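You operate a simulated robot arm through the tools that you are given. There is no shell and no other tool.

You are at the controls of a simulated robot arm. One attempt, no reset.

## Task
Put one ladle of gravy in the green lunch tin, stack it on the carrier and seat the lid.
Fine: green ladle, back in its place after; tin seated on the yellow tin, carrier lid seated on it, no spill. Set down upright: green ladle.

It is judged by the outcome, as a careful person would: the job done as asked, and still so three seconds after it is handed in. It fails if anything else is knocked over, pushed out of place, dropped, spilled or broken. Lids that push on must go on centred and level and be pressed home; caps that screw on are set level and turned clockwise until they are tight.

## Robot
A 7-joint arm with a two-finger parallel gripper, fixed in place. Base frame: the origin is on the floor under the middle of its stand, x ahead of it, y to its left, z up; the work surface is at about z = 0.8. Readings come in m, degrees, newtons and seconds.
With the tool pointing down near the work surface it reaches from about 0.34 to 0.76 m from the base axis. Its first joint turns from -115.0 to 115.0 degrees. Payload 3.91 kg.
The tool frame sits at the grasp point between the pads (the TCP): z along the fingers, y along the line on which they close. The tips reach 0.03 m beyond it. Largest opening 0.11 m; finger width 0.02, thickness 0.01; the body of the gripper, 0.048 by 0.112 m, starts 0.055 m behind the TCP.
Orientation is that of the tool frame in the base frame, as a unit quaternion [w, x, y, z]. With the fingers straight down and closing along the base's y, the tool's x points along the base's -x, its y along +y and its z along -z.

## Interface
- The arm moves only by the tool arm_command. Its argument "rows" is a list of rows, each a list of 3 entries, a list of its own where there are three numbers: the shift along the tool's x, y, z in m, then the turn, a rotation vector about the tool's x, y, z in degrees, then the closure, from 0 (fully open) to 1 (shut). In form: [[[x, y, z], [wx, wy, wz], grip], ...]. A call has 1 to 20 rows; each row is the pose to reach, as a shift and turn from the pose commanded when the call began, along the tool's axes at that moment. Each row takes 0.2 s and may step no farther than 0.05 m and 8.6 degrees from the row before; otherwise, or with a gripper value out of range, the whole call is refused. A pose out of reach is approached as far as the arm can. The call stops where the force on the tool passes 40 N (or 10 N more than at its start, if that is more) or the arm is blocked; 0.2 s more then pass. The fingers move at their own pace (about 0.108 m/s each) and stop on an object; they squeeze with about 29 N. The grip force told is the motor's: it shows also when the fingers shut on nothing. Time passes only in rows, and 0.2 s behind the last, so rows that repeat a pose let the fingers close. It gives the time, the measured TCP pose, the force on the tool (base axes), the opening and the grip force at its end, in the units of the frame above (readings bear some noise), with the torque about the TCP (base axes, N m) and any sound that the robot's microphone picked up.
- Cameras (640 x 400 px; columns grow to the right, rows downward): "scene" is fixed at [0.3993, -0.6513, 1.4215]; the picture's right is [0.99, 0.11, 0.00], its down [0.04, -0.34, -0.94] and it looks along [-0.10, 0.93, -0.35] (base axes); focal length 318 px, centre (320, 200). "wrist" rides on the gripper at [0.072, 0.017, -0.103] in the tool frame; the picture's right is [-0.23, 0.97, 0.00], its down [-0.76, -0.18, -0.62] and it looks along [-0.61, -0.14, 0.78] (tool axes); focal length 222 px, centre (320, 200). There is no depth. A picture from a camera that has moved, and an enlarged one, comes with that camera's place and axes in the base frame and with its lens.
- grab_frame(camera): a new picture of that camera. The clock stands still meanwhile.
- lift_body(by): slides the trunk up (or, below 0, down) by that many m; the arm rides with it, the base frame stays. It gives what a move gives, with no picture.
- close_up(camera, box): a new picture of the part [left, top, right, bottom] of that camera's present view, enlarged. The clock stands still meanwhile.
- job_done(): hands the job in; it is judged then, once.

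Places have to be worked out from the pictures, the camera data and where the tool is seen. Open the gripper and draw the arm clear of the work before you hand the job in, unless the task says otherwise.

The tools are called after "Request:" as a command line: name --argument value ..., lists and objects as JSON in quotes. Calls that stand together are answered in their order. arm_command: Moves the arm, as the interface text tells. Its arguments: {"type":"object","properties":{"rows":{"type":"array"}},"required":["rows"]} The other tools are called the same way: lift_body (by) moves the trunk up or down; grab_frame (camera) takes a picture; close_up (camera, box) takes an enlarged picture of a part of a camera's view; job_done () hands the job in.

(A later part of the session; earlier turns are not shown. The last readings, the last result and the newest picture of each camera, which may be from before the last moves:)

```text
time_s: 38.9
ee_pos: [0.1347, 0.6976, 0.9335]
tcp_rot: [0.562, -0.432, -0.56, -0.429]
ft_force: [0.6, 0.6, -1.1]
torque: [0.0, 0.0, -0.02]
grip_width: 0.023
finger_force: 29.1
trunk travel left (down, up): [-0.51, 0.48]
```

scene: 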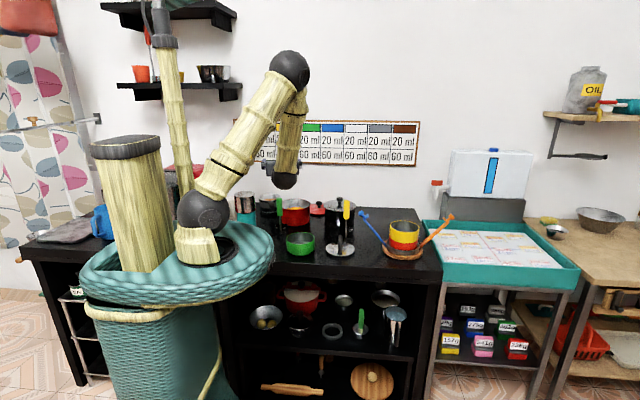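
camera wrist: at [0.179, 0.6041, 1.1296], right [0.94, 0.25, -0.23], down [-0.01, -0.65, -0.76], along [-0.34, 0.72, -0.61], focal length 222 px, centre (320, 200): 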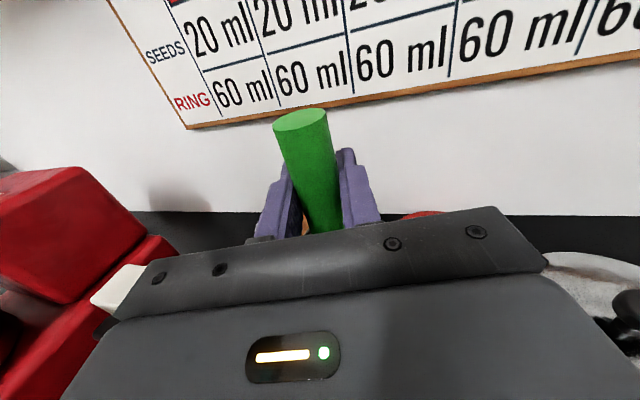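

No contact yet, so I go down 1–2 mm more with the force watched.

Request:
arm_command --rows '[[[-0.001, 0, 0], [0, 0, 0], 1], [[-0.0015, 0, 0], [0, 0, 0], 1], [[-0.0015, 0, 0], [0, 0, 0], 1], [[-0.0015, 0, 0], [0, 0, 0], 1]]'

```text
time_s: 39.9
ee_pos: [0.1339, 0.6991, 0.9317]
tcp_rot: [0.561, -0.432, -0.56, -0.43]
ft_force: [-0.8, -0.5, -1.1]
torque: [-0.05, -0.02, -0.01]
grip_width: 0.023
finger_force: 28.7
trunk travel left (down, up): [-0.51, 0.48]
```

Still free (force ≈ −1 N, just the ladle's weight). One more millimetre, then I'll pull out slowly.

Request:
arm_command --rows '[[[-0.001, 0, 0], [0, 0, 0], 1], [[-0.001, 0, 0], [0, 0, 0], 1], [[-0.001, 0, 0], [0, 0, 0], 1]]'

```text
time_s: 40.7
ee_pos: [0.1337, 0.6981, 0.9322]
tcp_rot: [0.563, -0.43, -0.561, -0.429]
ft_force: [-0.3, -0.3, 1.3]
torque: [0.01, 0.0, 0.04]
grip_width: 0.0232
finger_force: 28.7
trunk travel left (down, up): [-0.51, 0.48]
```

The force just turned positive, so the cup lightly touches the floor. Now I raise slowly and steadily.

Request:
arm_command --rows '[[[0.001, 0, 0], [0, 0, 0], 1], [[0.003, 0, 0], [0, 0, 0], 1], [[0.005, 0, 0], [0, 0, 0], 1], [[0.007, 0, 0], [0, 0, 0], 1], [[0.009, 0, 0], [0, 0, 0], 1], [[0.011, 0, 0], [0, 0, 0], 1], [[0.013, 0, 0], [0, 0, 0], 1], [[0.016, 0, 0], [0, 0, 0], 1], [[0.02, 0, 0], [0, 0, 0], 1], [[0.025, 0, 0], [0, 0, 0], 1], [[0.031, 0, 0], [0, 0, 0], 1], [[0.038, 0, 0], [0, 0, 0], 1], [[0.046, 0, 0], [0, 0, 0], 1], [[0.054, 0, 0], [0, 0, 0], 1], [[0.062, 0, 0], [0, 0, 0], 1], [[0.07, 0, 0], [0, 0, 0], 1], [[0.078, 0, 0], [0, 0, 0], 1], [[0.085, 0, 0], [0, 0, 0], 1], [[0.09, 0, 0], [0, 0, 0], 1], [[0.093, 0, 0], [0, 0, 0], 1]]'

Request:
arm_command --rows '[[[0.003, 0, 0], [0, 0, 0], 1], [[0.008, 0, 0], [0, 0, 0], 1], [[0.014, 0, 0], [0, 0, 0], 1], [[0.02, 0, 0], [0, 0, 0], 1], [[0.024, 0, 0], [0, 0, 0], 1], [[0.027, 0, 0], [0, 0, 0], 1], [[0.028, 0, 0], [0, 0, 0], 1], [[0.028, 0, 0], [0, 0, 0], 1]]'

Request:
close_up --camera "scene" --box '[285, 180, 305, 195]'

Request:
close_up --camera "scene" --box '[278, 196, 312, 220]'

```text
time_s: 44.9
ee_pos: [0.134, 0.6984, 1.0231]
tcp_rot: [0.562, -0.431, -0.56, -0.429]
ft_force: [-0.6, 0.3, -0.7]
torque: [-0.03, 0.0, -0.01]
grip_width: 0.0232
finger_force: 28.9
trunk travel left (down, up): [-0.51, 0.48]
```

```text
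time_s: 46.7
ee_pos: [0.1347, 0.6993, 1.052]
tcp_rot: [0.562, -0.431, -0.561, -0.43]
ft_force: [-0.8, -0.1, -2.0]
torque: [-0.01, -0.03, -0.03]
grip_width: 0.0231
finger_force: 28.9
trunk travel left (down, up): [-0.51, 0.48]
```

```text
16.00 times, centred on (295, 188) of scene
camera zoom: at [0.3993, -0.6513, 1.4215], right [0.99, 0.11, 0.0], down [0.04, -0.34, -0.94], along [-0.1, 0.93, -0.35], focal length 5094 px, centre (720, 400)
```

zoom: 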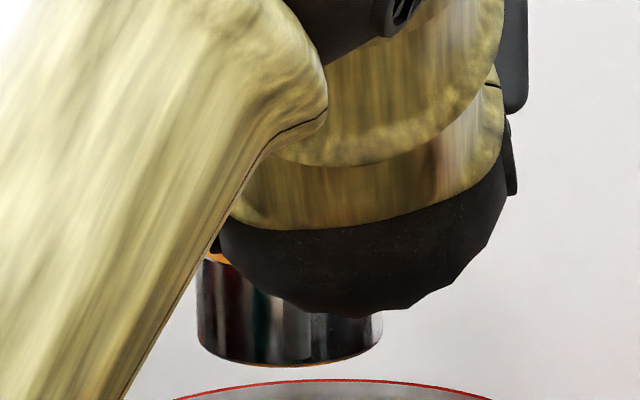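

```text
16.00 times, centred on (295, 208) of scene
camera zoom: at [0.3993, -0.6513, 1.4215], right [0.99, 0.11, 0.0], down [0.04, -0.34, -0.94], along [-0.1, 0.93, -0.35], focal length 5094 px, centre (720, 72)
```

zoom: 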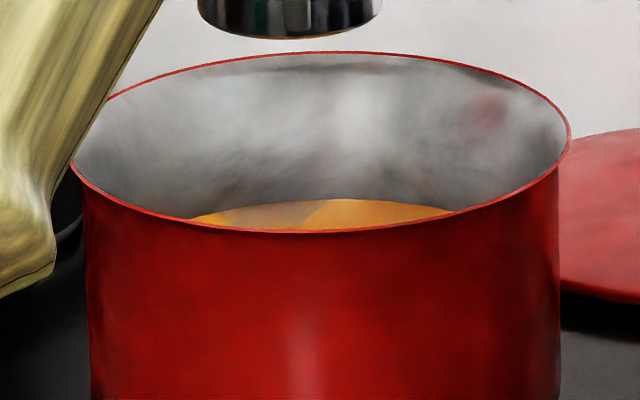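

The ladle is full and level. I carry it slowly (gentle ramps) back toward the green tin, first half of about 0.293 m along −tool z.

Request:
arm_command --rows '[[[0, 0, -0.001], [0, 0, 0], 1], [[0, 0, -0.004], [0, 0, 0], 1], [[0, 0, -0.009], [0, 0, 0], 1], [[0, 0, -0.016], [0, 0, 0], 1], [[0, 0, -0.025], [0, 0, 0], 1], [[0, 0, -0.035], [0, 0, 0], 1], [[0, 0, -0.045], [0, 0, 0], 1], [[0, 0, -0.055], [0, 0, 0], 1], [[0, 0, -0.065], [0, 0, 0], 1], [[0, 0, -0.075], [0, 0, 0], 1], [[0, 0, -0.085], [0, 0, 0], 1], [[0, 0, -0.095], [0, 0, 0], 1], [[0, 0, -0.105], [0, 0, 0], 1], [[0, 0, -0.115], [0, 0, 0], 1], [[0, 0, -0.124], [0, 0, 0], 1], [[0, 0, -0.1315], [0, 0, 0], 1], [[0, 0, -0.1375], [0, 0, 0], 1], [[0, 0, -0.142], [0, 0, 0], 1], [[0, 0, -0.145], [0, 0, 0], 1], [[0, 0, -0.1466], [0, 0, 0], 1]]'

Request:
arm_command --rows '[[[0, 0, -0.001], [0, 0, 0], 1], [[0, 0, -0.004], [0, 0, 0], 1], [[0, 0, -0.009], [0, 0, 0], 1], [[0, 0, -0.016], [0, 0, 0], 1], [[0, 0, -0.025], [0, 0, 0], 1], [[0, 0, -0.035], [0, 0, 0], 1], [[0, 0, -0.045], [0, 0, 0], 1], [[0, 0, -0.055], [0, 0, 0], 1], [[0, 0, -0.065], [0, 0, 0], 1], [[0, 0, -0.075], [0, 0, 0], 1], [[0, 0, -0.085], [0, 0, 0], 1], [[0, 0, -0.095], [0, 0, 0], 1], [[0, 0, -0.105], [0, 0, 0], 1], [[0, 0, -0.115], [0, 0, 0], 1], [[0, 0, -0.124], [0, 0, 0], 1], [[0, 0, -0.1315], [0, 0, 0], 1], [[0, 0, -0.1375], [0, 0, 0], 1], [[0, 0, -0.142], [0, 0, 0], 1], [[0, 0, -0.145], [0, 0, 0], 1], [[0, 0, -0.1466], [0, 0, 0], 1]]'

Request:
grab_frame --camera "scene"

Request:
close_up --camera "scene" --box '[250, 180, 350, 260]'

Request:
grab_frame --camera "wrist"

```text
time_s: 50.9
ee_pos: [0.1725, 0.5562, 1.0521]
tcp_rot: [0.563, -0.43, -0.561, -0.429]
ft_force: [-0.3, -0.2, -1.6]
torque: [-0.01, -0.01, -0.01]
grip_width: 0.0232
finger_force: 28.7
trunk travel left (down, up): [-0.51, 0.48]
```

```text
time_s: 55.1
ee_pos: [0.2115, 0.4145, 1.0519]
tcp_rot: [0.562, -0.431, -0.561, -0.429]
ft_force: [-0.4, 0.1, -1.5]
torque: [-0.03, -0.03, 0.0]
grip_width: 0.0234
finger_force: 28.8
trunk travel left (down, up): [-0.51, 0.48]
```

```text
taken
```

scene: 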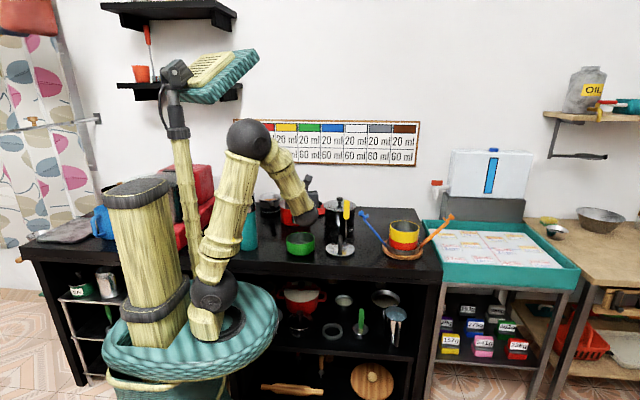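

```text
5.00 times, centred on (300, 220) of scene
camera zoom: at [0.3993, -0.6513, 1.4215], right [0.99, 0.11, 0.0], down [0.04, -0.34, -0.94], along [-0.1, 0.93, -0.35], focal length 1592 px, centre (420, 100)
```

zoom: 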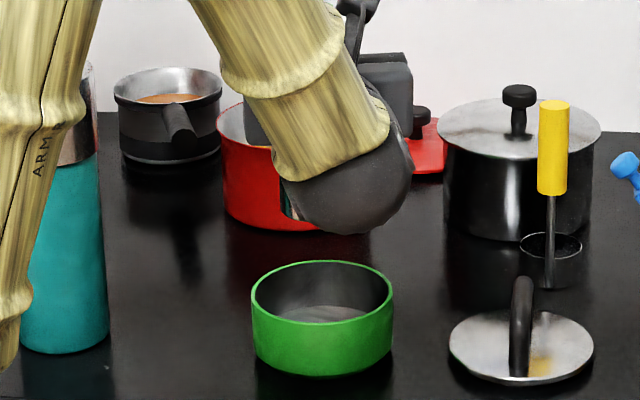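

```text
taken
camera wrist: at [0.2559, 0.3206, 1.1245], right [0.94, 0.25, -0.23], down [-0.01, -0.65, -0.76], along [-0.34, 0.72, -0.61], focal length 222 px, centre (320, 200)
```

wrist: 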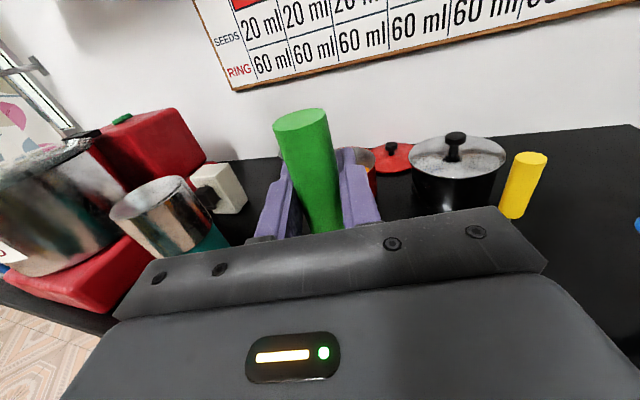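

The cup is over the tin's centre (its edge shows behind the wrist, lined up with the tin). I lower it gently by 0.055 m so the cup bottom is ~2 cm above the tin rim.

Request:
arm_command --rows '[[[-0.001, 0, 0], [0, 0, 0], 1], [[-0.004, 0, 0], [0, 0, 0], 1], [[-0.009, 0, 0], [0, 0, 0], 1], [[-0.015, 0, 0], [0, 0, 0], 1], [[-0.022, 0, 0], [0, 0, 0], 1], [[-0.029, 0, 0], [0, 0, 0], 1], [[-0.036, 0, 0], [0, 0, 0], 1], [[-0.043, 0, 0], [0, 0, 0], 1], [[-0.049, 0, 0], [0, 0, 0], 1], [[-0.053, 0, 0], [0, 0, 0], 1], [[-0.055, 0, 0], [0, 0, 0], 1], [[-0.055, 0, 0], [0, 0, 0], 1]]'

Request:
close_up --camera "scene" --box '[250, 180, 350, 260]'

```text
time_s: 57.7
ee_pos: [0.2103, 0.4147, 0.9964]
tcp_rot: [0.561, -0.431, -0.56, -0.43]
ft_force: [0.1, 0.0, -1.9]
torque: [-0.01, -0.04, -0.02]
grip_width: 0.023
finger_force: 28.4
trunk travel left (down, up): [-0.51, 0.48]
```

```text
5.00 times, centred on (300, 220) of scene
camera zoom: at [0.3993, -0.6513, 1.4215], right [0.99, 0.11, 0.0], down [0.04, -0.34, -0.94], along [-0.1, 0.93, -0.35], focal length 1592 px, centre (420, 100)
```

zoom: 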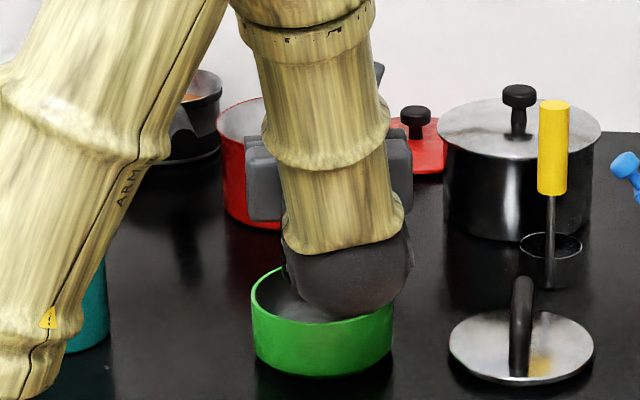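

Everything lines up. I begin the pour: a slow roll to 45° (2.5° per row) while shifting so the pouring lip stays over the tin.

Request:
arm_command --rows '[[[0.001, 0.0023, 0], [0, 0, 2.5], 1], [[0.002, 0.0046, 0], [0, 0, 5], 1], [[0.0029, 0.0069, 0], [0, 0, 7.5], 1], [[0.0033, 0.009, 0], [0, 0, 10], 1], [[0.0036, 0.011, 0], [0, 0, 12.5], 1], [[0.0039, 0.0131, 0], [0, 0, 15], 1], [[0.0034, 0.0152, 0], [0, 0, 17.5], 1], [[0.0029, 0.0172, 0], [0, 0, 20], 1], [[0.0023, 0.0192, 0], [0, 0, 22.5], 1], [[0.0012, 0.0209, 0], [0, 0, 25], 1], [[0.0001, 0.0226, 0], [0, 0, 27.5], 1], [[-0.001, 0.0243, 0], [0, 0, 30], 1], [[-0.003, 0.0272, 0], [0, 0, 32.5], 1], [[-0.005, 0.03, 0], [0, 0, 35], 1], [[-0.007, 0.0329, 0], [0, 0, 37.5], 1], [[-0.0095, 0.0355, 0], [0, 0, 40], 1], [[-0.012, 0.0382, 0], [0, 0, 42.5], 1], [[-0.0146, 0.0408, 0], [0, 0, 45], 1], [[-0.0146, 0.0408, 0], [0, 0, 45], 1]]'

Request:
close_up --camera "scene" --box '[250, 180, 350, 260]'

Request:
grab_frame --camera "wrist"

```text
time_s: 61.7
ee_pos: [0.2498, 0.4253, 0.9816]
tcp_rot: [0.684, -0.613, -0.353, -0.181]
ft_force: [0.0, 0.3, -1.5]
torque: [-0.02, -0.04, 0.05]
grip_width: 0.023
finger_force: 29.0
trunk travel left (down, up): [-0.51, 0.48]
```

```text
5.00 times, centred on (300, 220) of scene
camera zoom: at [0.3993, -0.6513, 1.4215], right [0.99, 0.11, 0.0], down [0.04, -0.34, -0.94], along [-0.1, 0.93, -0.35], focal length 1592 px, centre (420, 100)
```

zoom: 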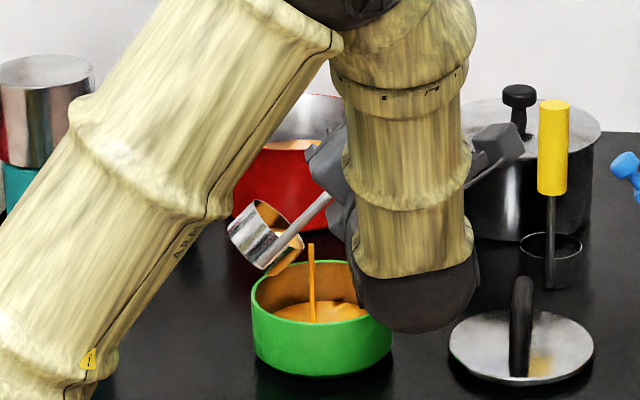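

```text
taken
camera wrist: at [0.3393, 0.3432, 1.0211], right [0.51, 0.14, -0.85], down [-0.48, -0.77, -0.41], along [-0.72, 0.62, -0.33], focal length 222 px, centre (320, 200)
```

wrist: 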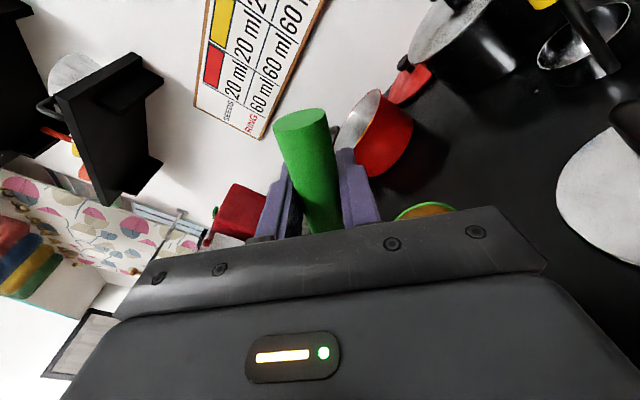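

The stream falls right into the middle of the tin. I continue the roll from 45° to 110°, slowly at first, keeping the lip over the tin.

Request:
arm_command --rows '[[[0.001, 0.0096, 0], [0, 0, 5], 1], [[0.001, 0.0096, 0], [0, 0, 5], 1], [[0.0013, 0.0192, 0], [0, 0, 10], 1], [[0.0013, 0.0192, 0], [0, 0, 10], 1], [[0.0011, 0.0289, 0], [0, 0, 15], 1], [[0.0011, 0.0289, 0], [0, 0, 15], 1], [[-0.0003, 0.0386, 0], [0, 0, 20], 1], [[-0.0003, 0.0386, 0], [0, 0, 20], 1], [[-0.002, 0.0481, 0], [0, 0, 25], 1], [[-0.004, 0.0573, 0], [0, 0, 30], 1], [[-0.0066, 0.0655, 0], [0, 0, 35], 1], [[-0.0098, 0.0738, 0], [0, 0, 40], 1], [[-0.0136, 0.0817, 0], [0, 0, 45], 1], [[-0.0185, 0.089, 0], [0, 0, 50], 1], [[-0.0212, 0.0942, 0], [0, 0, 55], 1], [[-0.0216, 0.0949, 0], [0, 0, 60], 1], [[-0.0223, 0.0957, 0], [0, 0, 65], 1], [[-0.0223, 0.0957, 0], [0, 0, 65], 1], [[-0.0223, 0.0957, 0], [0, 0, 65], 1]]'

Request:
close_up --camera "scene" --box '[250, 180, 350, 260]'

Request:
grab_frame --camera "wrist"

```text
time_s: 65.7
ee_pos: [0.3008, 0.44, 0.8997]
tcp_rot: [-0.674, 0.706, -0.032, -0.215]
ft_force: [0.5, 0.5, -0.7]
torque: [-0.02, -0.05, 0.01]
grip_width: 0.0231
finger_force: 28.8
trunk travel left (down, up): [-0.51, 0.48]
```

```text
5.00 times, centred on (300, 220) of scene
camera zoom: at [0.3993, -0.6513, 1.4215], right [0.99, 0.11, 0.0], down [0.04, -0.34, -0.94], along [-0.1, 0.93, -0.35], focal length 1592 px, centre (420, 100)
```

zoom: 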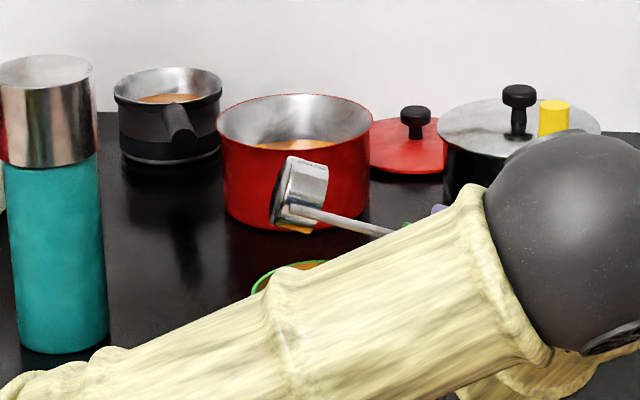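

```text
taken
camera wrist: at [0.388, 0.3566, 0.8574], right [-0.53, -0.14, -0.83], down [-0.47, -0.77, 0.43], along [-0.71, 0.62, 0.34], focal length 222 px, centre (320, 200)
```

wrist: 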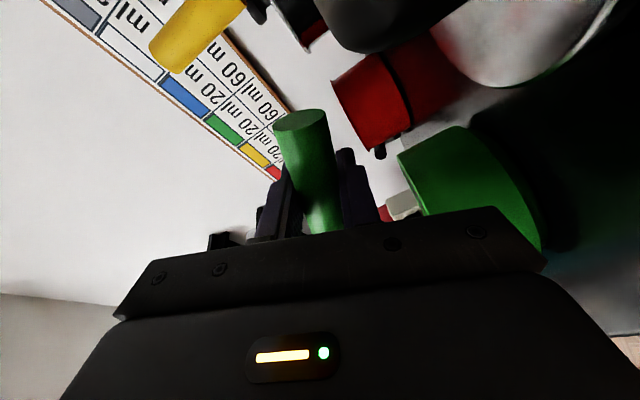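

The ladle is rolled well past horizontal. I enlarge the cup and the tin's visible part to check what's left in it.

Request:
close_up --camera "scene" --box '[280, 200, 340, 245]'

Request:
grab_frame --camera "scene"

```text
8.89 times, centred on (310, 222) of scene
camera zoom: at [0.3993, -0.6513, 1.4215], right [0.99, 0.11, 0.0], down [0.04, -0.34, -0.94], along [-0.1, 0.93, -0.35], focal length 2830 px, centre (409, 0)
```

zoom: 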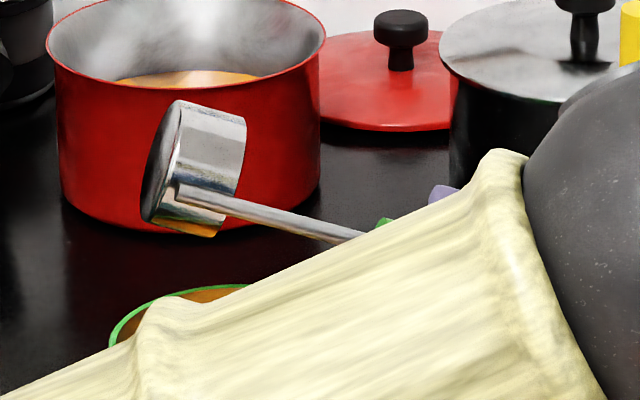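

```text
taken
```

scene: 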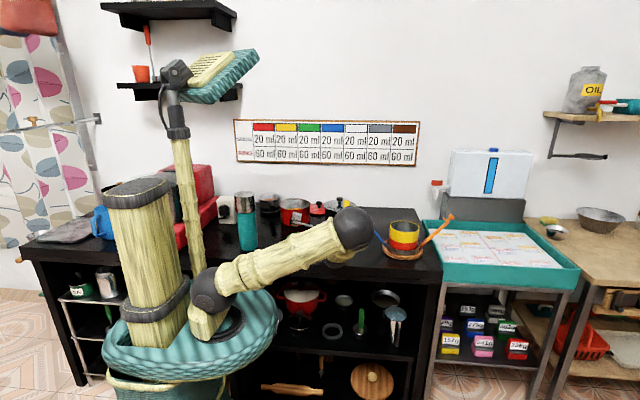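

The cup opening points down-right and looks emptied; the orange at its lower edge may be a reflection or a last drip. I hold still for a second and look again.

Request:
arm_command --rows '[[[0, 0, 0], [0, 0, 0], 1], [[0, 0, 0], [0, 0, 0], 1], [[0, 0, 0], [0, 0, 0], 1], [[0, 0, 0], [0, 0, 0], 1], [[0, 0, 0], [0, 0, 0], 1], [[0, 0, 0], [0, 0, 0], 1]]'

Request:
close_up --camera "scene" --box '[290, 208, 310, 230]'

```text
time_s: 67.1
ee_pos: [0.3006, 0.4392, 0.8983]
tcp_rot: [-0.674, 0.706, -0.031, -0.215]
ft_force: [0.3, -0.4, -0.6]
torque: [0.01, -0.03, -0.01]
grip_width: 0.0229
finger_force: 29.0
trunk travel left (down, up): [-0.51, 0.48]
```

```text
16.00 times, centred on (300, 219) of scene
camera zoom: at [0.3993, -0.6513, 1.4215], right [0.99, 0.11, 0.0], down [0.04, -0.34, -0.94], along [-0.1, 0.93, -0.35], focal length 5094 px, centre (640, -104)
```

zoom: 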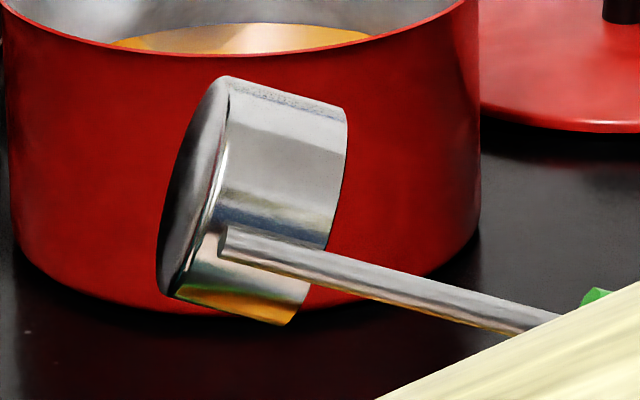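

That orange is only a reflection; the cup is emptied. I raise the ladle and roll back to 90° first, keeping it above the tin, then check where the elbow is going.

Request:
arm_command --rows '[[[-0.0051, -0.0141, 0], [0, 0, 0], 1], [[-0.0103, -0.0282, 0], [0, 0, 0], 1], [[-0.0155, -0.0423, 0], [0, 0, -5], 1], [[-0.0208, -0.0563, 0], [0, 0, -10], 1], [[-0.0275, -0.0698, 0], [0, 0, -15], 1], [[-0.0343, -0.0833, 0], [0, 0, -20], 1], [[-0.0343, -0.0833, 0], [0, 0, -20], 1]]'

Request:
grab_frame --camera "scene"

Request:
close_up --camera "scene" --box '[250, 180, 370, 270]'

```text
time_s: 68.7
ee_pos: [0.2961, 0.4386, 0.9895]
tcp_rot: [0.701, -0.701, -0.092, 0.093]
ft_force: [0.1, 0.0, -0.5]
torque: [-0.02, -0.03, 0.0]
grip_width: 0.0228
finger_force: 28.8
trunk travel left (down, up): [-0.51, 0.48]
```

```text
taken
```

scene: 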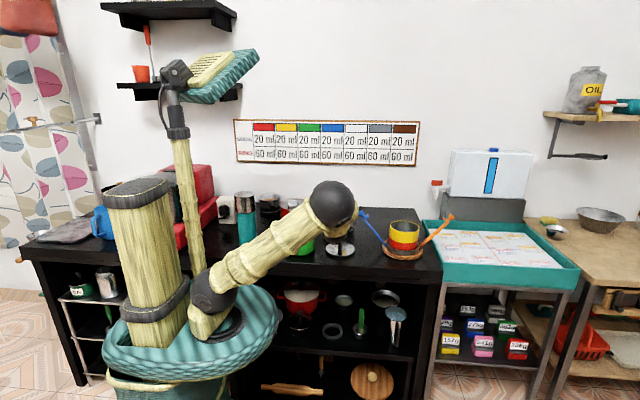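

```text
4.44 times, centred on (310, 225) of scene
camera zoom: at [0.3993, -0.6513, 1.4215], right [0.99, 0.11, 0.0], down [0.04, -0.34, -0.94], along [-0.1, 0.93, -0.35], focal length 1415 px, centre (364, 89)
```

zoom: 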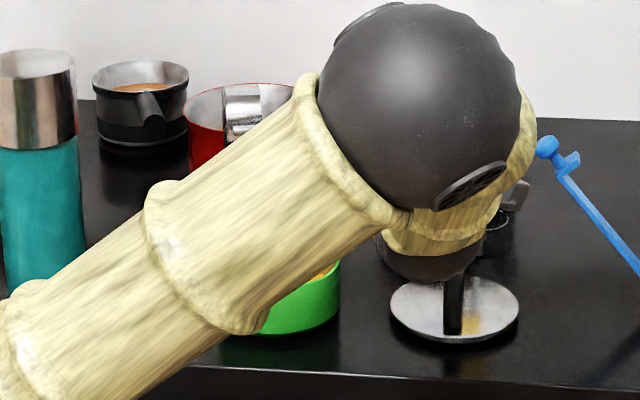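

The elbow is coming back up safely. I finish unrolling to level while moving back over the tin.

Request:
arm_command --rows '[[[-0.0045, -0.01, 0], [0, 0, -7.5], 1], [[-0.0105, -0.02, 0], [0, 0, -15], 1], [[-0.0181, -0.03, 0], [0, 0, -22.5], 1], [[-0.027, -0.04, 0], [0, 0, -30], 1], [[-0.037, -0.05, 0], [0, 0, -37.5], 1], [[-0.0482, -0.055, 0], [0, 0, -45], 1], [[-0.0561, -0.06, 0], [0, 0, -52.5], 1], [[-0.0647, -0.06, 0], [0, 0, -60], 1], [[-0.0698, -0.06, 0], [0, 0, -67.5], 1], [[-0.0759, -0.06, 0], [0, 0, -75], 1], [[-0.0821, -0.06, 0], [0, 0, -82.5], 1], [[-0.089, -0.06, 0], [0, 0, -90.2], 1], [[-0.089, -0.06, 0], [0, 0, -90.2], 1]]'

Request:
close_up --camera "scene" --box '[240, 170, 360, 270]'

```text
time_s: 71.5
ee_pos: [0.2113, 0.416, 1.0491]
tcp_rot: [-0.56, 0.43, 0.561, 0.431]
ft_force: [0.5, -0.3, -1.5]
torque: [-0.02, 0.01, 0.01]
grip_width: 0.0229
finger_force: 29.4
trunk travel left (down, up): [-0.51, 0.48]
```

```text
4.00 times, centred on (300, 220) of scene
camera zoom: at [0.3993, -0.6513, 1.4215], right [0.99, 0.11, 0.0], down [0.04, -0.34, -0.94], along [-0.1, 0.93, -0.35], focal length 1274 px, centre (400, 120)
```

zoom: 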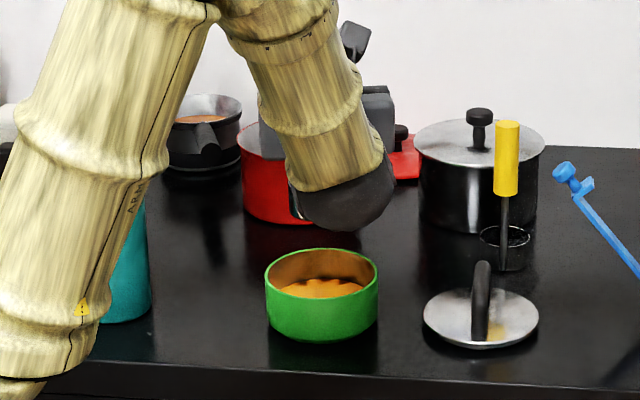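

The tin now holds the gravy with no spill around it. I carry the empty ladle back above its original place.

Request:
arm_command --rows '[[[0, -0.006, 0.015], [0, 0, 0], 1], [[0, -0.012, 0.032], [0, 0, 0], 1], [[0, -0.019, 0.05], [0, 0, 0], 1], [[0, -0.026, 0.068], [0, 0, 0], 1], [[0, -0.033, 0.086], [0, 0, 0], 1], [[0, -0.04, 0.104], [0, 0, 0], 1], [[0, -0.047, 0.122], [0, 0, 0], 1], [[0, -0.053, 0.14], [0, 0, 0], 1], [[0, -0.059, 0.156], [0, 0, 0], 1], [[0, -0.065, 0.17], [0, 0, 0], 1], [[0, -0.0678, 0.178], [0, 0, 0], 1], [[0, -0.0678, 0.178], [0, 0, 0], 1]]'

Request:
grab_frame --camera "wrist"

Request:
close_up --camera "scene" --box '[240, 170, 340, 250]'

```text
time_s: 74.1
ee_pos: [0.0991, 0.5702, 1.0483]
tcp_rot: [0.561, -0.43, -0.561, -0.431]
ft_force: [-0.6, -0.5, 0.1]
torque: [-0.01, 0.01, 0.01]
grip_width: 0.0228
finger_force: 28.8
trunk travel left (down, up): [-0.51, 0.48]
```

```text
taken
camera wrist: at [0.144, 0.4757, 1.1209], right [0.94, 0.25, -0.23], down [-0.01, -0.65, -0.76], along [-0.34, 0.72, -0.61], focal length 222 px, centre (320, 200)
```

wrist: 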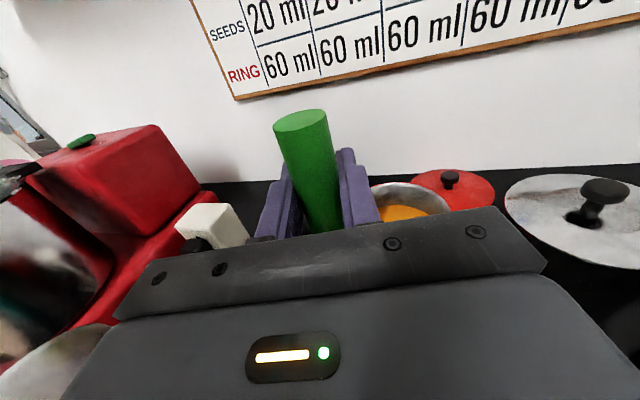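

```text
5.00 times, centred on (290, 210) of scene
camera zoom: at [0.3993, -0.6513, 1.4215], right [0.99, 0.11, 0.0], down [0.04, -0.34, -0.94], along [-0.1, 0.93, -0.35], focal length 1592 px, centre (470, 150)
```

zoom: 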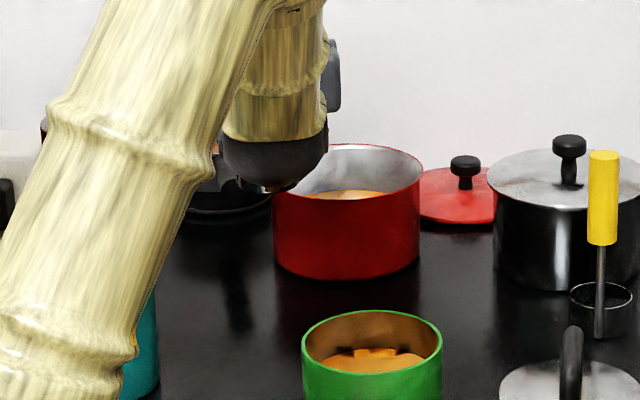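

Ladle is over its spot. I lower it, slowing near the counter, to about 3 mm above its original height.

Request:
arm_command --rows '[[[-0.015, 0, 0], [0, 0, 0], 1], [[-0.033, 0, 0], [0, 0, 0], 1], [[-0.052, 0, 0], [0, 0, 0], 1], [[-0.07, 0, 0], [0, 0, 0], 1], [[-0.085, 0, 0], [0, 0, 0], 1], [[-0.098, 0, 0], [0, 0, 0], 1], [[-0.107, 0, 0], [0, 0, 0], 1], [[-0.113, 0, 0], [0, 0, 0], 1], [[-0.116, 0, 0], [0, 0, 0], 1], [[-0.116, 0, 0], [0, 0, 0], 1]]'

Request:
arm_command --rows '[[[-0.001, 0, 0], [0, 0, 0], 1], [[-0.002, 0, 0], [0, 0, 0], 1], [[-0.002, 0, 0], [0, 0, 0], 1]]'

```text
time_s: 76.3
ee_pos: [0.0997, 0.5688, 0.9322]
tcp_rot: [0.561, -0.43, -0.561, -0.43]
ft_force: [-0.3, 0.4, -1.3]
torque: [0.0, 0.01, 0.0]
grip_width: 0.0231
finger_force: 29.3
trunk travel left (down, up): [-0.51, 0.48]
```

```text
time_s: 77.1
ee_pos: [0.0979, 0.5698, 0.9314]
tcp_rot: [-0.561, 0.43, 0.561, 0.43]
ft_force: [0.9, 0.2, -0.7]
torque: [-0.03, -0.03, -0.01]
grip_width: 0.023
finger_force: 28.7
trunk travel left (down, up): [-0.51, 0.48]
```

Still hanging free (about −1 N). I continue down in half-millimetre steps to feel for the counter.

Request:
arm_command --rows '[[[-0.0005, 0, 0], [0, 0, 0], 1], [[-0.001, 0, 0], [0, 0, 0], 1], [[-0.001, 0, 0], [0, 0, 0], 1]]'

Request:
arm_command --rows '[[[-0.0005, 0, 0], [0, 0, 0], 1], [[-0.001, 0, 0], [0, 0, 0], 1], [[-0.001, 0, 0], [0, 0, 0], 1]]'

```text
time_s: 77.9
ee_pos: [0.0983, 0.5694, 0.9292]
tcp_rot: [0.561, -0.431, -0.56, -0.431]
ft_force: [0.9, 0.3, -0.3]
torque: [-0.05, -0.01, -0.02]
grip_width: 0.0231
finger_force: 29.0
trunk travel left (down, up): [-0.51, 0.48]
```

```text
time_s: 78.7
ee_pos: [0.099, 0.568, 0.9293]
tcp_rot: [0.561, -0.43, -0.561, -0.43]
ft_force: [0.9, 0.1, -0.6]
torque: [0.03, 0.0, 0.0]
grip_width: 0.0229
finger_force: 28.9
trunk travel left (down, up): [-0.51, 0.48]
```

Readings are near zero; I go one more millimetre to be sure the cup rests on the counter.

Request:
arm_command --rows '[[[-0.0005, 0, 0], [0, 0, 0], 1], [[-0.001, 0, 0], [0, 0, 0], 1], [[-0.001, 0, 0], [0, 0, 0], 1], [[-0.001, 0, 0], [0, 0, 0], 1]]'

Request:
close_up --camera "scene" --box '[255, 185, 335, 245]'

Request:
close_up --camera "wrist" --box '[220, 60, 420, 240]'

```text
time_s: 79.7
ee_pos: [0.0982, 0.5691, 0.9273]
tcp_rot: [-0.561, 0.429, 0.562, 0.43]
ft_force: [-0.9, -1.3, -1.2]
torque: [0.01, 0.04, -0.03]
grip_width: 0.0228
finger_force: 29.2
trunk travel left (down, up): [-0.51, 0.48]
```

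```text
6.67 times, centred on (295, 215) of scene
camera zoom: at [0.3993, -0.6513, 1.4215], right [0.99, 0.11, 0.0], down [0.04, -0.34, -0.94], along [-0.1, 0.93, -0.35], focal length 2122 px, centre (487, 100)
```

zoom: 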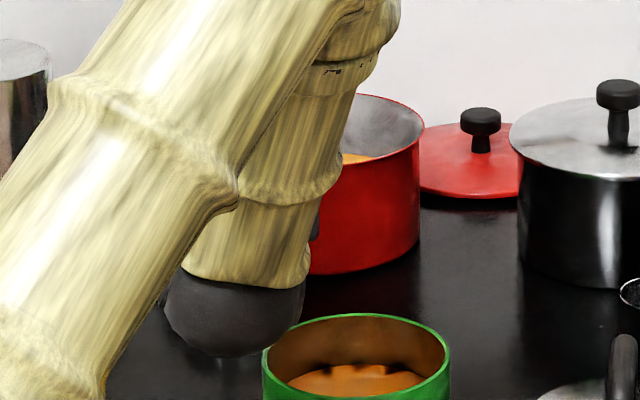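

```text
2.22 times, centred on (320, 150) of wrist
camera zoom: at [0.1434, 0.4748, 1.0004], right [0.94, 0.25, -0.23], down [-0.01, -0.65, -0.76], along [-0.34, 0.72, -0.61], focal length 494 px, centre (320, 311)
```

zoom: 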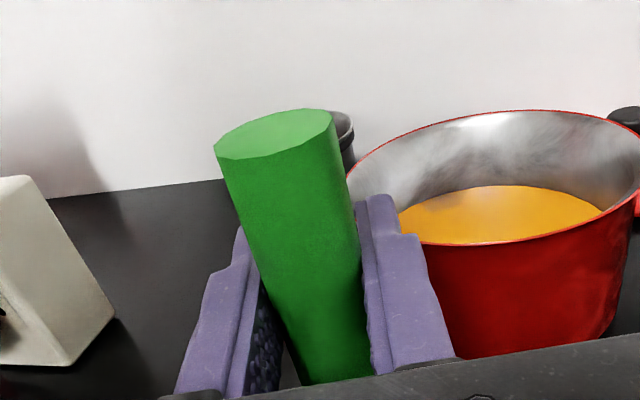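

The ladle still hangs (the handle had ridden up ~4 mm on gripping), so the counter is a little lower. I continue in small steps with force checks.

Request:
arm_command --rows '[[[-0.0005, 0, 0], [0, 0, 0], 1], [[-0.001, 0, 0], [0, 0, 0], 1], [[-0.001, 0, 0], [0, 0, 0], 1], [[-0.001, 0, 0], [0, 0, 0], 1]]'

Request:
arm_command --rows '[[[-0.0005, 0, 0], [0, 0, 0], 1], [[-0.001, 0, 0], [0, 0, 0], 1], [[-0.001, 0, 0], [0, 0, 0], 1], [[-0.001, 0, 0], [0, 0, 0], 1]]'

```text
time_s: 80.7
ee_pos: [0.0994, 0.5689, 0.9278]
tcp_rot: [0.562, -0.43, -0.561, -0.431]
ft_force: [-0.3, -0.5, 5.0]
torque: [-0.03, -0.05, 0.01]
grip_width: 0.0233
finger_force: 28.3
trunk travel left (down, up): [-0.51, 0.48]
```

```text
time_s: 81.7
ee_pos: [0.0989, 0.5689, 0.9278]
tcp_rot: [0.563, -0.428, -0.56, -0.431]
ft_force: [0.8, 2.5, 18.9]
torque: [0.27, 0.04, 0.0]
grip_width: 0.0228
finger_force: 29.1
trunk travel left (down, up): [-0.51, 0.48]
```

Contact felt (5 N, then 19 N at the last half-step). I back off about 1 mm to unload, then check before releasing.

Request:
arm_command --rows '[[[0.0006, 0, 0], [0, 0, 0], 1], [[0.0012, 0, 0], [0, 0, 0], 1], [[0.0012, 0, 0], [0, 0, 0], 1]]'

```text
time_s: 82.5
ee_pos: [0.0997, 0.5687, 0.9277]
tcp_rot: [0.561, -0.431, -0.56, -0.431]
ft_force: [0.0, 3.3, 13.0]
torque: [0.46, 0.09, -0.03]
grip_width: 0.023
finger_force: 29.2
trunk travel left (down, up): [-0.51, 0.48]
```

Still 13 N of load; I rise a little more.

Request:
arm_command --rows '[[[0.0005, 0, 0], [0, 0, 0], 1], [[0.001, 0, 0], [0, 0, 0], 1], [[0.001, 0, 0], [0, 0, 0], 1], [[0.001, 0, 0], [0, 0, 0], 1]]'

```text
time_s: 83.5
ee_pos: [0.0985, 0.5687, 0.9271]
tcp_rot: [0.561, -0.43, -0.561, -0.43]
ft_force: [-0.4, 0.4, 1.1]
torque: [-0.02, 0.03, -0.02]
grip_width: 0.0229
finger_force: 29.2
trunk travel left (down, up): [-0.51, 0.48]
```

Light 1 N contact: the ladle stands on the counter. I open the fingers gradually.

Request:
arm_command --rows '[[[0, 0, 0], [0, 0, 0], 0.77], [[0, 0, 0], [0, 0, 0], 0.74], [[0, 0, 0], [0, 0, 0], 0.7], [[0, 0, 0], [0, 0, 0], 0.6], [[0, 0, 0], [0, 0, 0], 0.4], [[0, 0, 0], [0, 0, 0], 0.2], [[0, 0, 0], [0, 0, 0], 0], [[0, 0, 0], [0, 0, 0], 0]]'

Request:
grab_frame --camera "wrist"

```text
time_s: 85.3
ee_pos: [0.0986, 0.5697, 0.9278]
tcp_rot: [-0.561, 0.43, 0.561, 0.43]
ft_force: [0.2, 0.2, 0.4]
torque: [-0.01, 0.01, -0.04]
grip_width: 0.1099
finger_force: 0.0
trunk travel left (down, up): [-0.51, 0.48]
```

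```text
taken
camera wrist: at [0.1433, 0.4747, 1.0005], right [0.94, 0.25, -0.23], down [-0.01, -0.65, -0.76], along [-0.34, 0.72, -0.61], focal length 222 px, centre (320, 200)
```

wrist: 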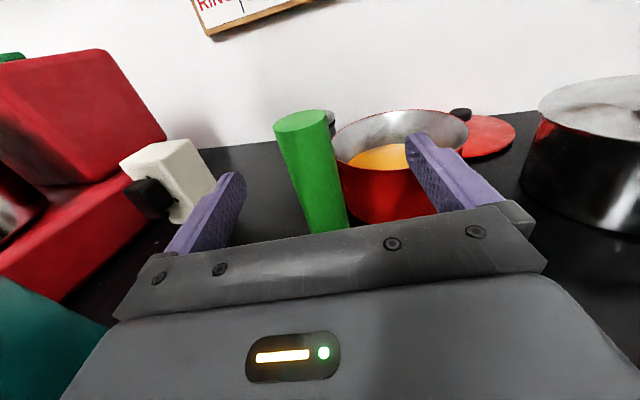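

The ladle stands free and upright between the open fingers. I withdraw straight back 0.12 m and check it.

Request:
arm_command --rows '[[[0, 0, -0.015], [0, 0, 0], 0], [[0, 0, -0.035], [0, 0, 0], 0], [[0, 0, -0.06], [0, 0, 0], 0], [[0, 0, -0.085], [0, 0, 0], 0], [[0, 0, -0.11], [0, 0, 0], 0], [[0, 0, -0.12], [0, 0, 0], 0]]'

Request:
grab_frame --camera "wrist"

Request:
close_up --camera "wrist" --box '[240, 60, 400, 240]'

```text
time_s: 86.7
ee_pos: [0.1285, 0.4533, 0.9287]
tcp_rot: [-0.561, 0.43, 0.562, 0.43]
ft_force: [0.8, 0.0, 0.4]
torque: [-0.01, -0.02, -0.01]
grip_width: 0.1103
finger_force: 0.1
trunk travel left (down, up): [-0.51, 0.48]
```

```text
taken
camera wrist: at [0.1743, 0.3587, 1.0002], right [0.94, 0.25, -0.23], down [-0.01, -0.65, -0.76], along [-0.34, 0.72, -0.61], focal length 222 px, centre (320, 200)
```

wrist: 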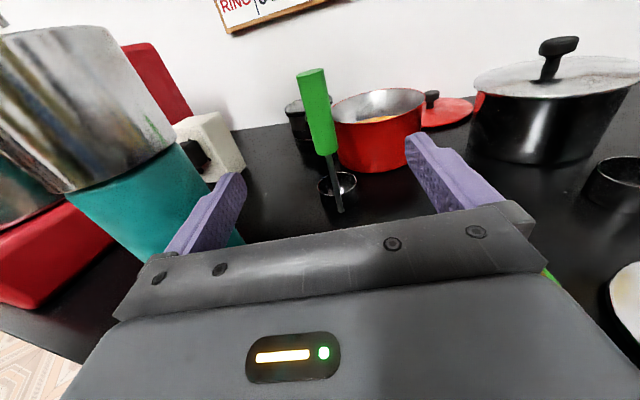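

```text
2.22 times, centred on (320, 150) of wrist
camera zoom: at [0.1743, 0.3587, 1.0002], right [0.94, 0.25, -0.23], down [-0.01, -0.65, -0.76], along [-0.34, 0.72, -0.61], focal length 494 px, centre (320, 311)
```

zoom: 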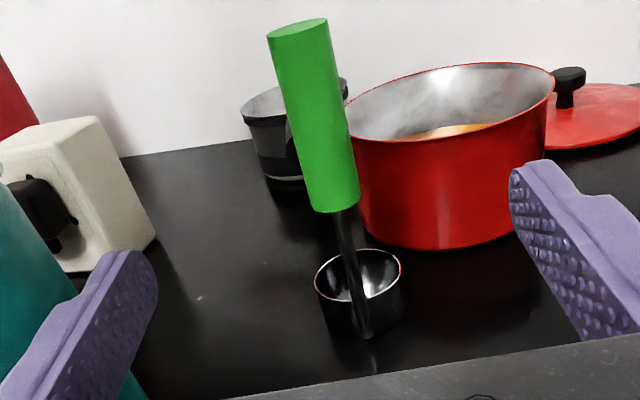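

The ladle is standing upright, empty, back on its spot. Now I raise the trunk back up 0.215 m before turning the tool downward for the tin.

Request:
lift_body --by 0.215

Request:
arm_command --rows '[[[0, 0, 0], [0, -8.2, 0], 0], [[0, 0, 0], [0, -16.4, 0], 0], [[0, 0, 0], [0, -24.6, 0], 0], [[0, 0, 0], [0, -32.8, 0], 0], [[0, 0, 0], [0, -41, 0], 0], [[0, 0, 0], [0, -49.2, 0], 0], [[0, 0, 0], [0, -57.4, 0], 0], [[0, 0, 0], [0, -65.6, 0], 0], [[0, 0, 0], [0, -73.8, 0], 0], [[0, 0, 0], [0, -82, 0], 0], [[0, 0, 0], [0, -90, 0], 0], [[0, 0, 0], [0, -90, 0], 0]]'

Request:
grab_frame --camera "scene"

```text
time_s: 89.0
ee_pos: [0.1293, 0.4545, 1.1429]
tcp_rot: [0.561, -0.431, -0.561, -0.431]
ft_force: [-0.3, -0.3, -0.6]
torque: [-0.01, 0.02, 0.0]
grip_width: 0.11
finger_force: 0.1
trunk travel left (down, up): [-0.725, 0.265]
```

```text
time_s: 91.6
ee_pos: [0.1289, 0.4541, 1.1425]
tcp_rot: [0.002, 0.609, 0.793, 0.0]
ft_force: [-0.6, -0.2, 1.1]
torque: [0.01, -0.02, 0.0]
grip_width: 0.1101
finger_force: 0.0
trunk travel left (down, up): [-0.725, 0.265]
```

```text
taken
```

scene: 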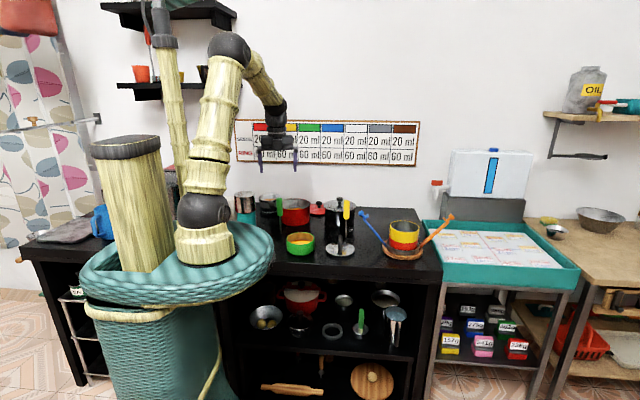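

Tool points down again. I yaw −75° so the fingers close along the base y and the camera looks toward +x over the tin, lid and carrier.

Request:
arm_command --rows '[[[0, 0, 0], [0, 0, -7.5], 0], [[0, 0, 0], [0, 0, -15], 0], [[0, 0, 0], [0, 0, -22.5], 0], [[0, 0, 0], [0, 0, -30], 0], [[0, 0, 0], [0, 0, -37.5], 0], [[0, 0, 0], [0, 0, -45], 0], [[0, 0, 0], [0, 0, -52.5], 0], [[0, 0, 0], [0, 0, -60], 0], [[0, 0, 0], [0, 0, -67.5], 0], [[0, 0, 0], [0, 0, -75], 0], [[0, 0, 0], [0, 0, -75], 0]]'

Request:
grab_frame --camera "wrist"

Request:
close_up --camera "wrist" --box '[180, 60, 400, 240]'

```text
time_s: 94.0
ee_pos: [0.1293, 0.4544, 1.1442]
tcp_rot: [0.0, -0.001, 1.0, -0.001]
ft_force: [0.6, 0.2, 0.1]
torque: [0.01, -0.01, 0.01]
grip_width: 0.11
finger_force: 0.0
trunk travel left (down, up): [-0.725, 0.265]
```

```text
taken
camera wrist: at [0.0583, 0.4711, 1.2462], right [0.22, 0.97, 0.0], down [0.76, -0.17, 0.62], along [0.61, -0.14, -0.78], focal length 222 px, centre (320, 200)
```

wrist: 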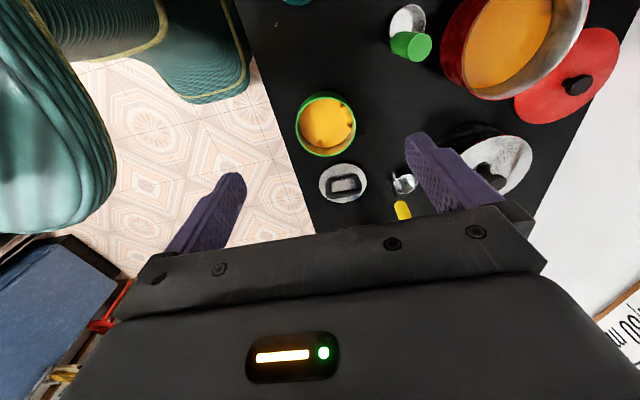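

```text
2.22 times, centred on (290, 150) of wrist
camera zoom: at [0.0583, 0.4711, 1.2462], right [0.22, 0.97, 0.0], down [0.76, -0.17, 0.62], along [0.61, -0.14, -0.78], focal length 494 px, centre (387, 311)
```

zoom: 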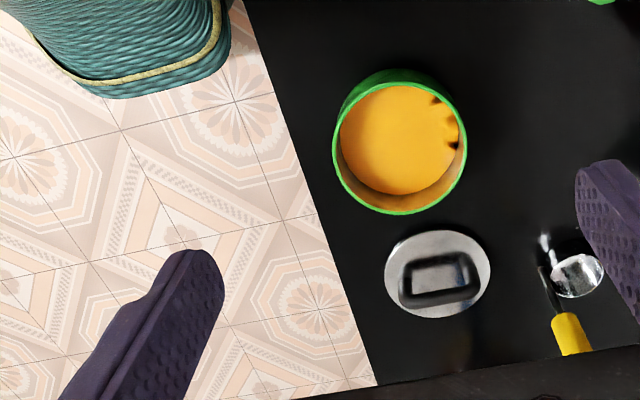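

From this side the tin's centre works out at about (0.207, 0.447), rim near z 0.845, radius 0.055 — too wide to grip across, so I'll grip its near wall (one finger inside). I move above that wall at z 1.0 with fingers partly closed and look again.

Request:
arm_command --rows '[[[-0.02, -0.015, 0.0], [0, 0, 0], 0.2], [[-0.04, -0.03, 0.02], [0, 0, 0], 0.4], [[-0.06, -0.045, 0.045], [0, 0, 0], 0.55], [[-0.077, -0.06, 0.075], [0, 0, 0], 0.6], [[-0.077, -0.0614, 0.11], [0, 0, 0], 0.6], [[-0.077, -0.0614, 0.144], [0, 0, 0], 0.6], [[-0.077, -0.0614, 0.144], [0, 0, 0], 0.6]]'

Request:
grab_frame --camera "wrist"

Request:
close_up --camera "wrist" --box '[220, 0, 460, 240]'

Request:
close_up --camera "scene" --box '[240, 170, 360, 270]'

```text
time_s: 95.6
ee_pos: [0.2073, 0.3923, 0.9984]
tcp_rot: [0.0, -0.001, 1.0, 0.0]
ft_force: [1.2, -0.9, 0.2]
torque: [-0.01, -0.03, -0.02]
grip_width: 0.0441
finger_force: 0.2
trunk travel left (down, up): [-0.725, 0.265]
```

```text
taken
camera wrist: at [0.1357, 0.4092, 1.1019], right [0.23, 0.97, 0.0], down [0.76, -0.18, 0.62], along [0.61, -0.14, -0.78], focal length 222 px, centre (320, 200)
```

wrist: 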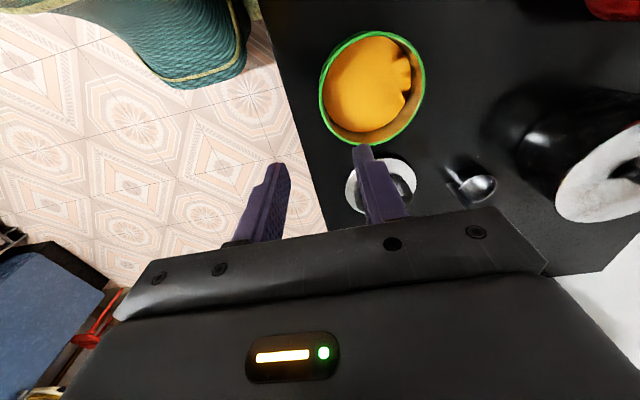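

```text
1.67 times, centred on (340, 120) of wrist
camera zoom: at [0.1357, 0.4092, 1.1019], right [0.23, 0.97, 0.0], down [0.76, -0.18, 0.62], along [0.61, -0.14, -0.78], focal length 370 px, centre (287, 333)
```

zoom: 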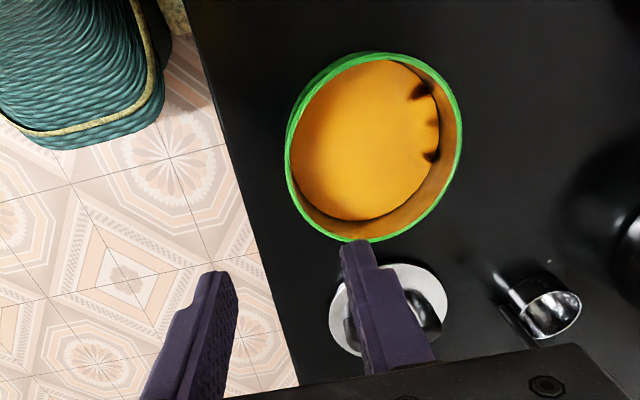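

```text
4.00 times, centred on (300, 220) of scene
camera zoom: at [0.3993, -0.6513, 1.4215], right [0.99, 0.11, 0.0], down [0.04, -0.34, -0.94], along [-0.1, 0.93, -0.35], focal length 1274 px, centre (400, 120)
```

zoom: 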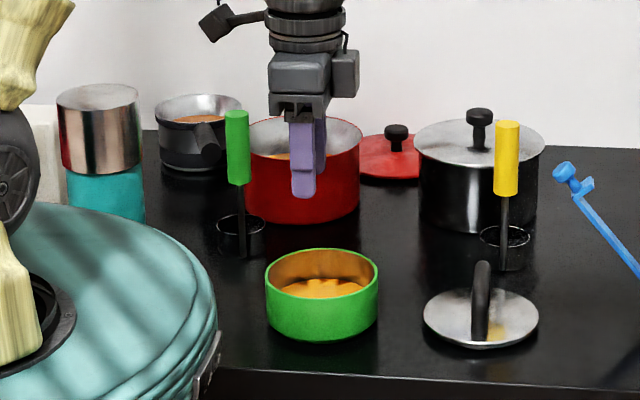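

From close up the tin's centre comes to about (0.2095, 0.448). I nudge +2.5 mm in x and +2 mm in y and lower so the inner finger goes inside the near wall with its tip staying above the gravy.

Request:
arm_command --rows '[[[-0.0025, 0.002, 0.02], [0, 0, 0], 0.6], [[-0.0025, 0.002, 0.05], [0, 0, 0], 0.6], [[-0.0025, 0.002, 0.08], [0, 0, 0], 0.6], [[-0.0025, 0.002, 0.105], [0, 0, 0], 0.6], [[-0.0025, 0.002, 0.125], [0, 0, 0], 0.6], [[-0.0025, 0.002, 0.138], [0, 0, 0], 0.6], [[-0.0025, 0.002, 0.145], [0, 0, 0], 0.6], [[-0.0025, 0.002, 0.145], [0, 0, 0], 0.6]]'

Request:
close_up --camera "scene" --box '[260, 190, 340, 260]'

Request:
grab_frame --camera "wrist"

```text
time_s: 97.4
ee_pos: [0.2099, 0.3943, 0.8541]
tcp_rot: [0.0, 0.0, 1.0, -0.001]
ft_force: [0.0, 0.1, -0.8]
torque: [0.0, -0.02, 0.05]
grip_width: 0.0442
finger_force: 0.1
trunk travel left (down, up): [-0.725, 0.265]
```

```text
5.71 times, centred on (300, 225) of scene
camera zoom: at [0.3993, -0.6513, 1.4215], right [0.99, 0.11, 0.0], down [0.04, -0.34, -0.94], along [-0.1, 0.93, -0.35], focal length 1819 px, centre (434, 57)
```

zoom: 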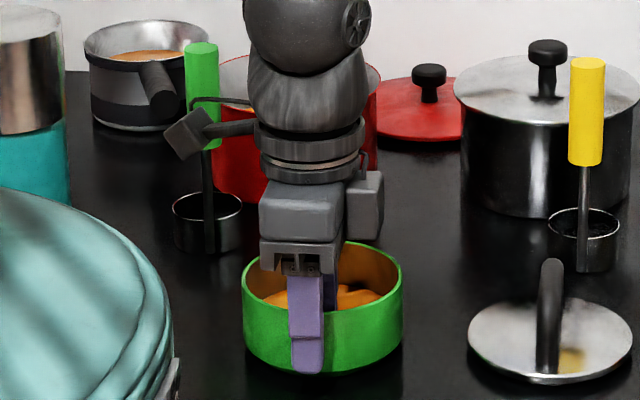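

```text
taken
camera wrist: at [0.1383, 0.412, 0.9571], right [0.23, 0.97, 0.0], down [0.76, -0.18, 0.62], along [0.61, -0.14, -0.78], focal length 222 px, centre (320, 200)
```

wrist: 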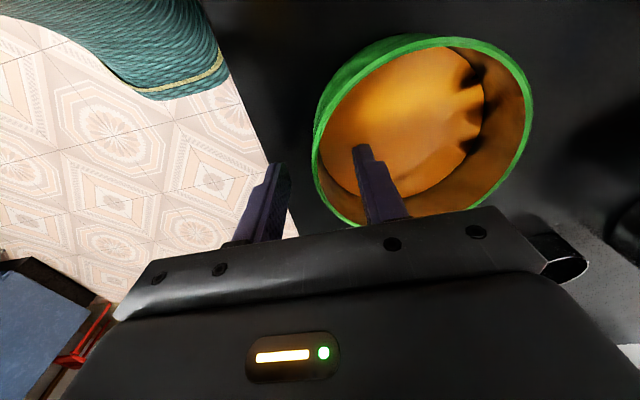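

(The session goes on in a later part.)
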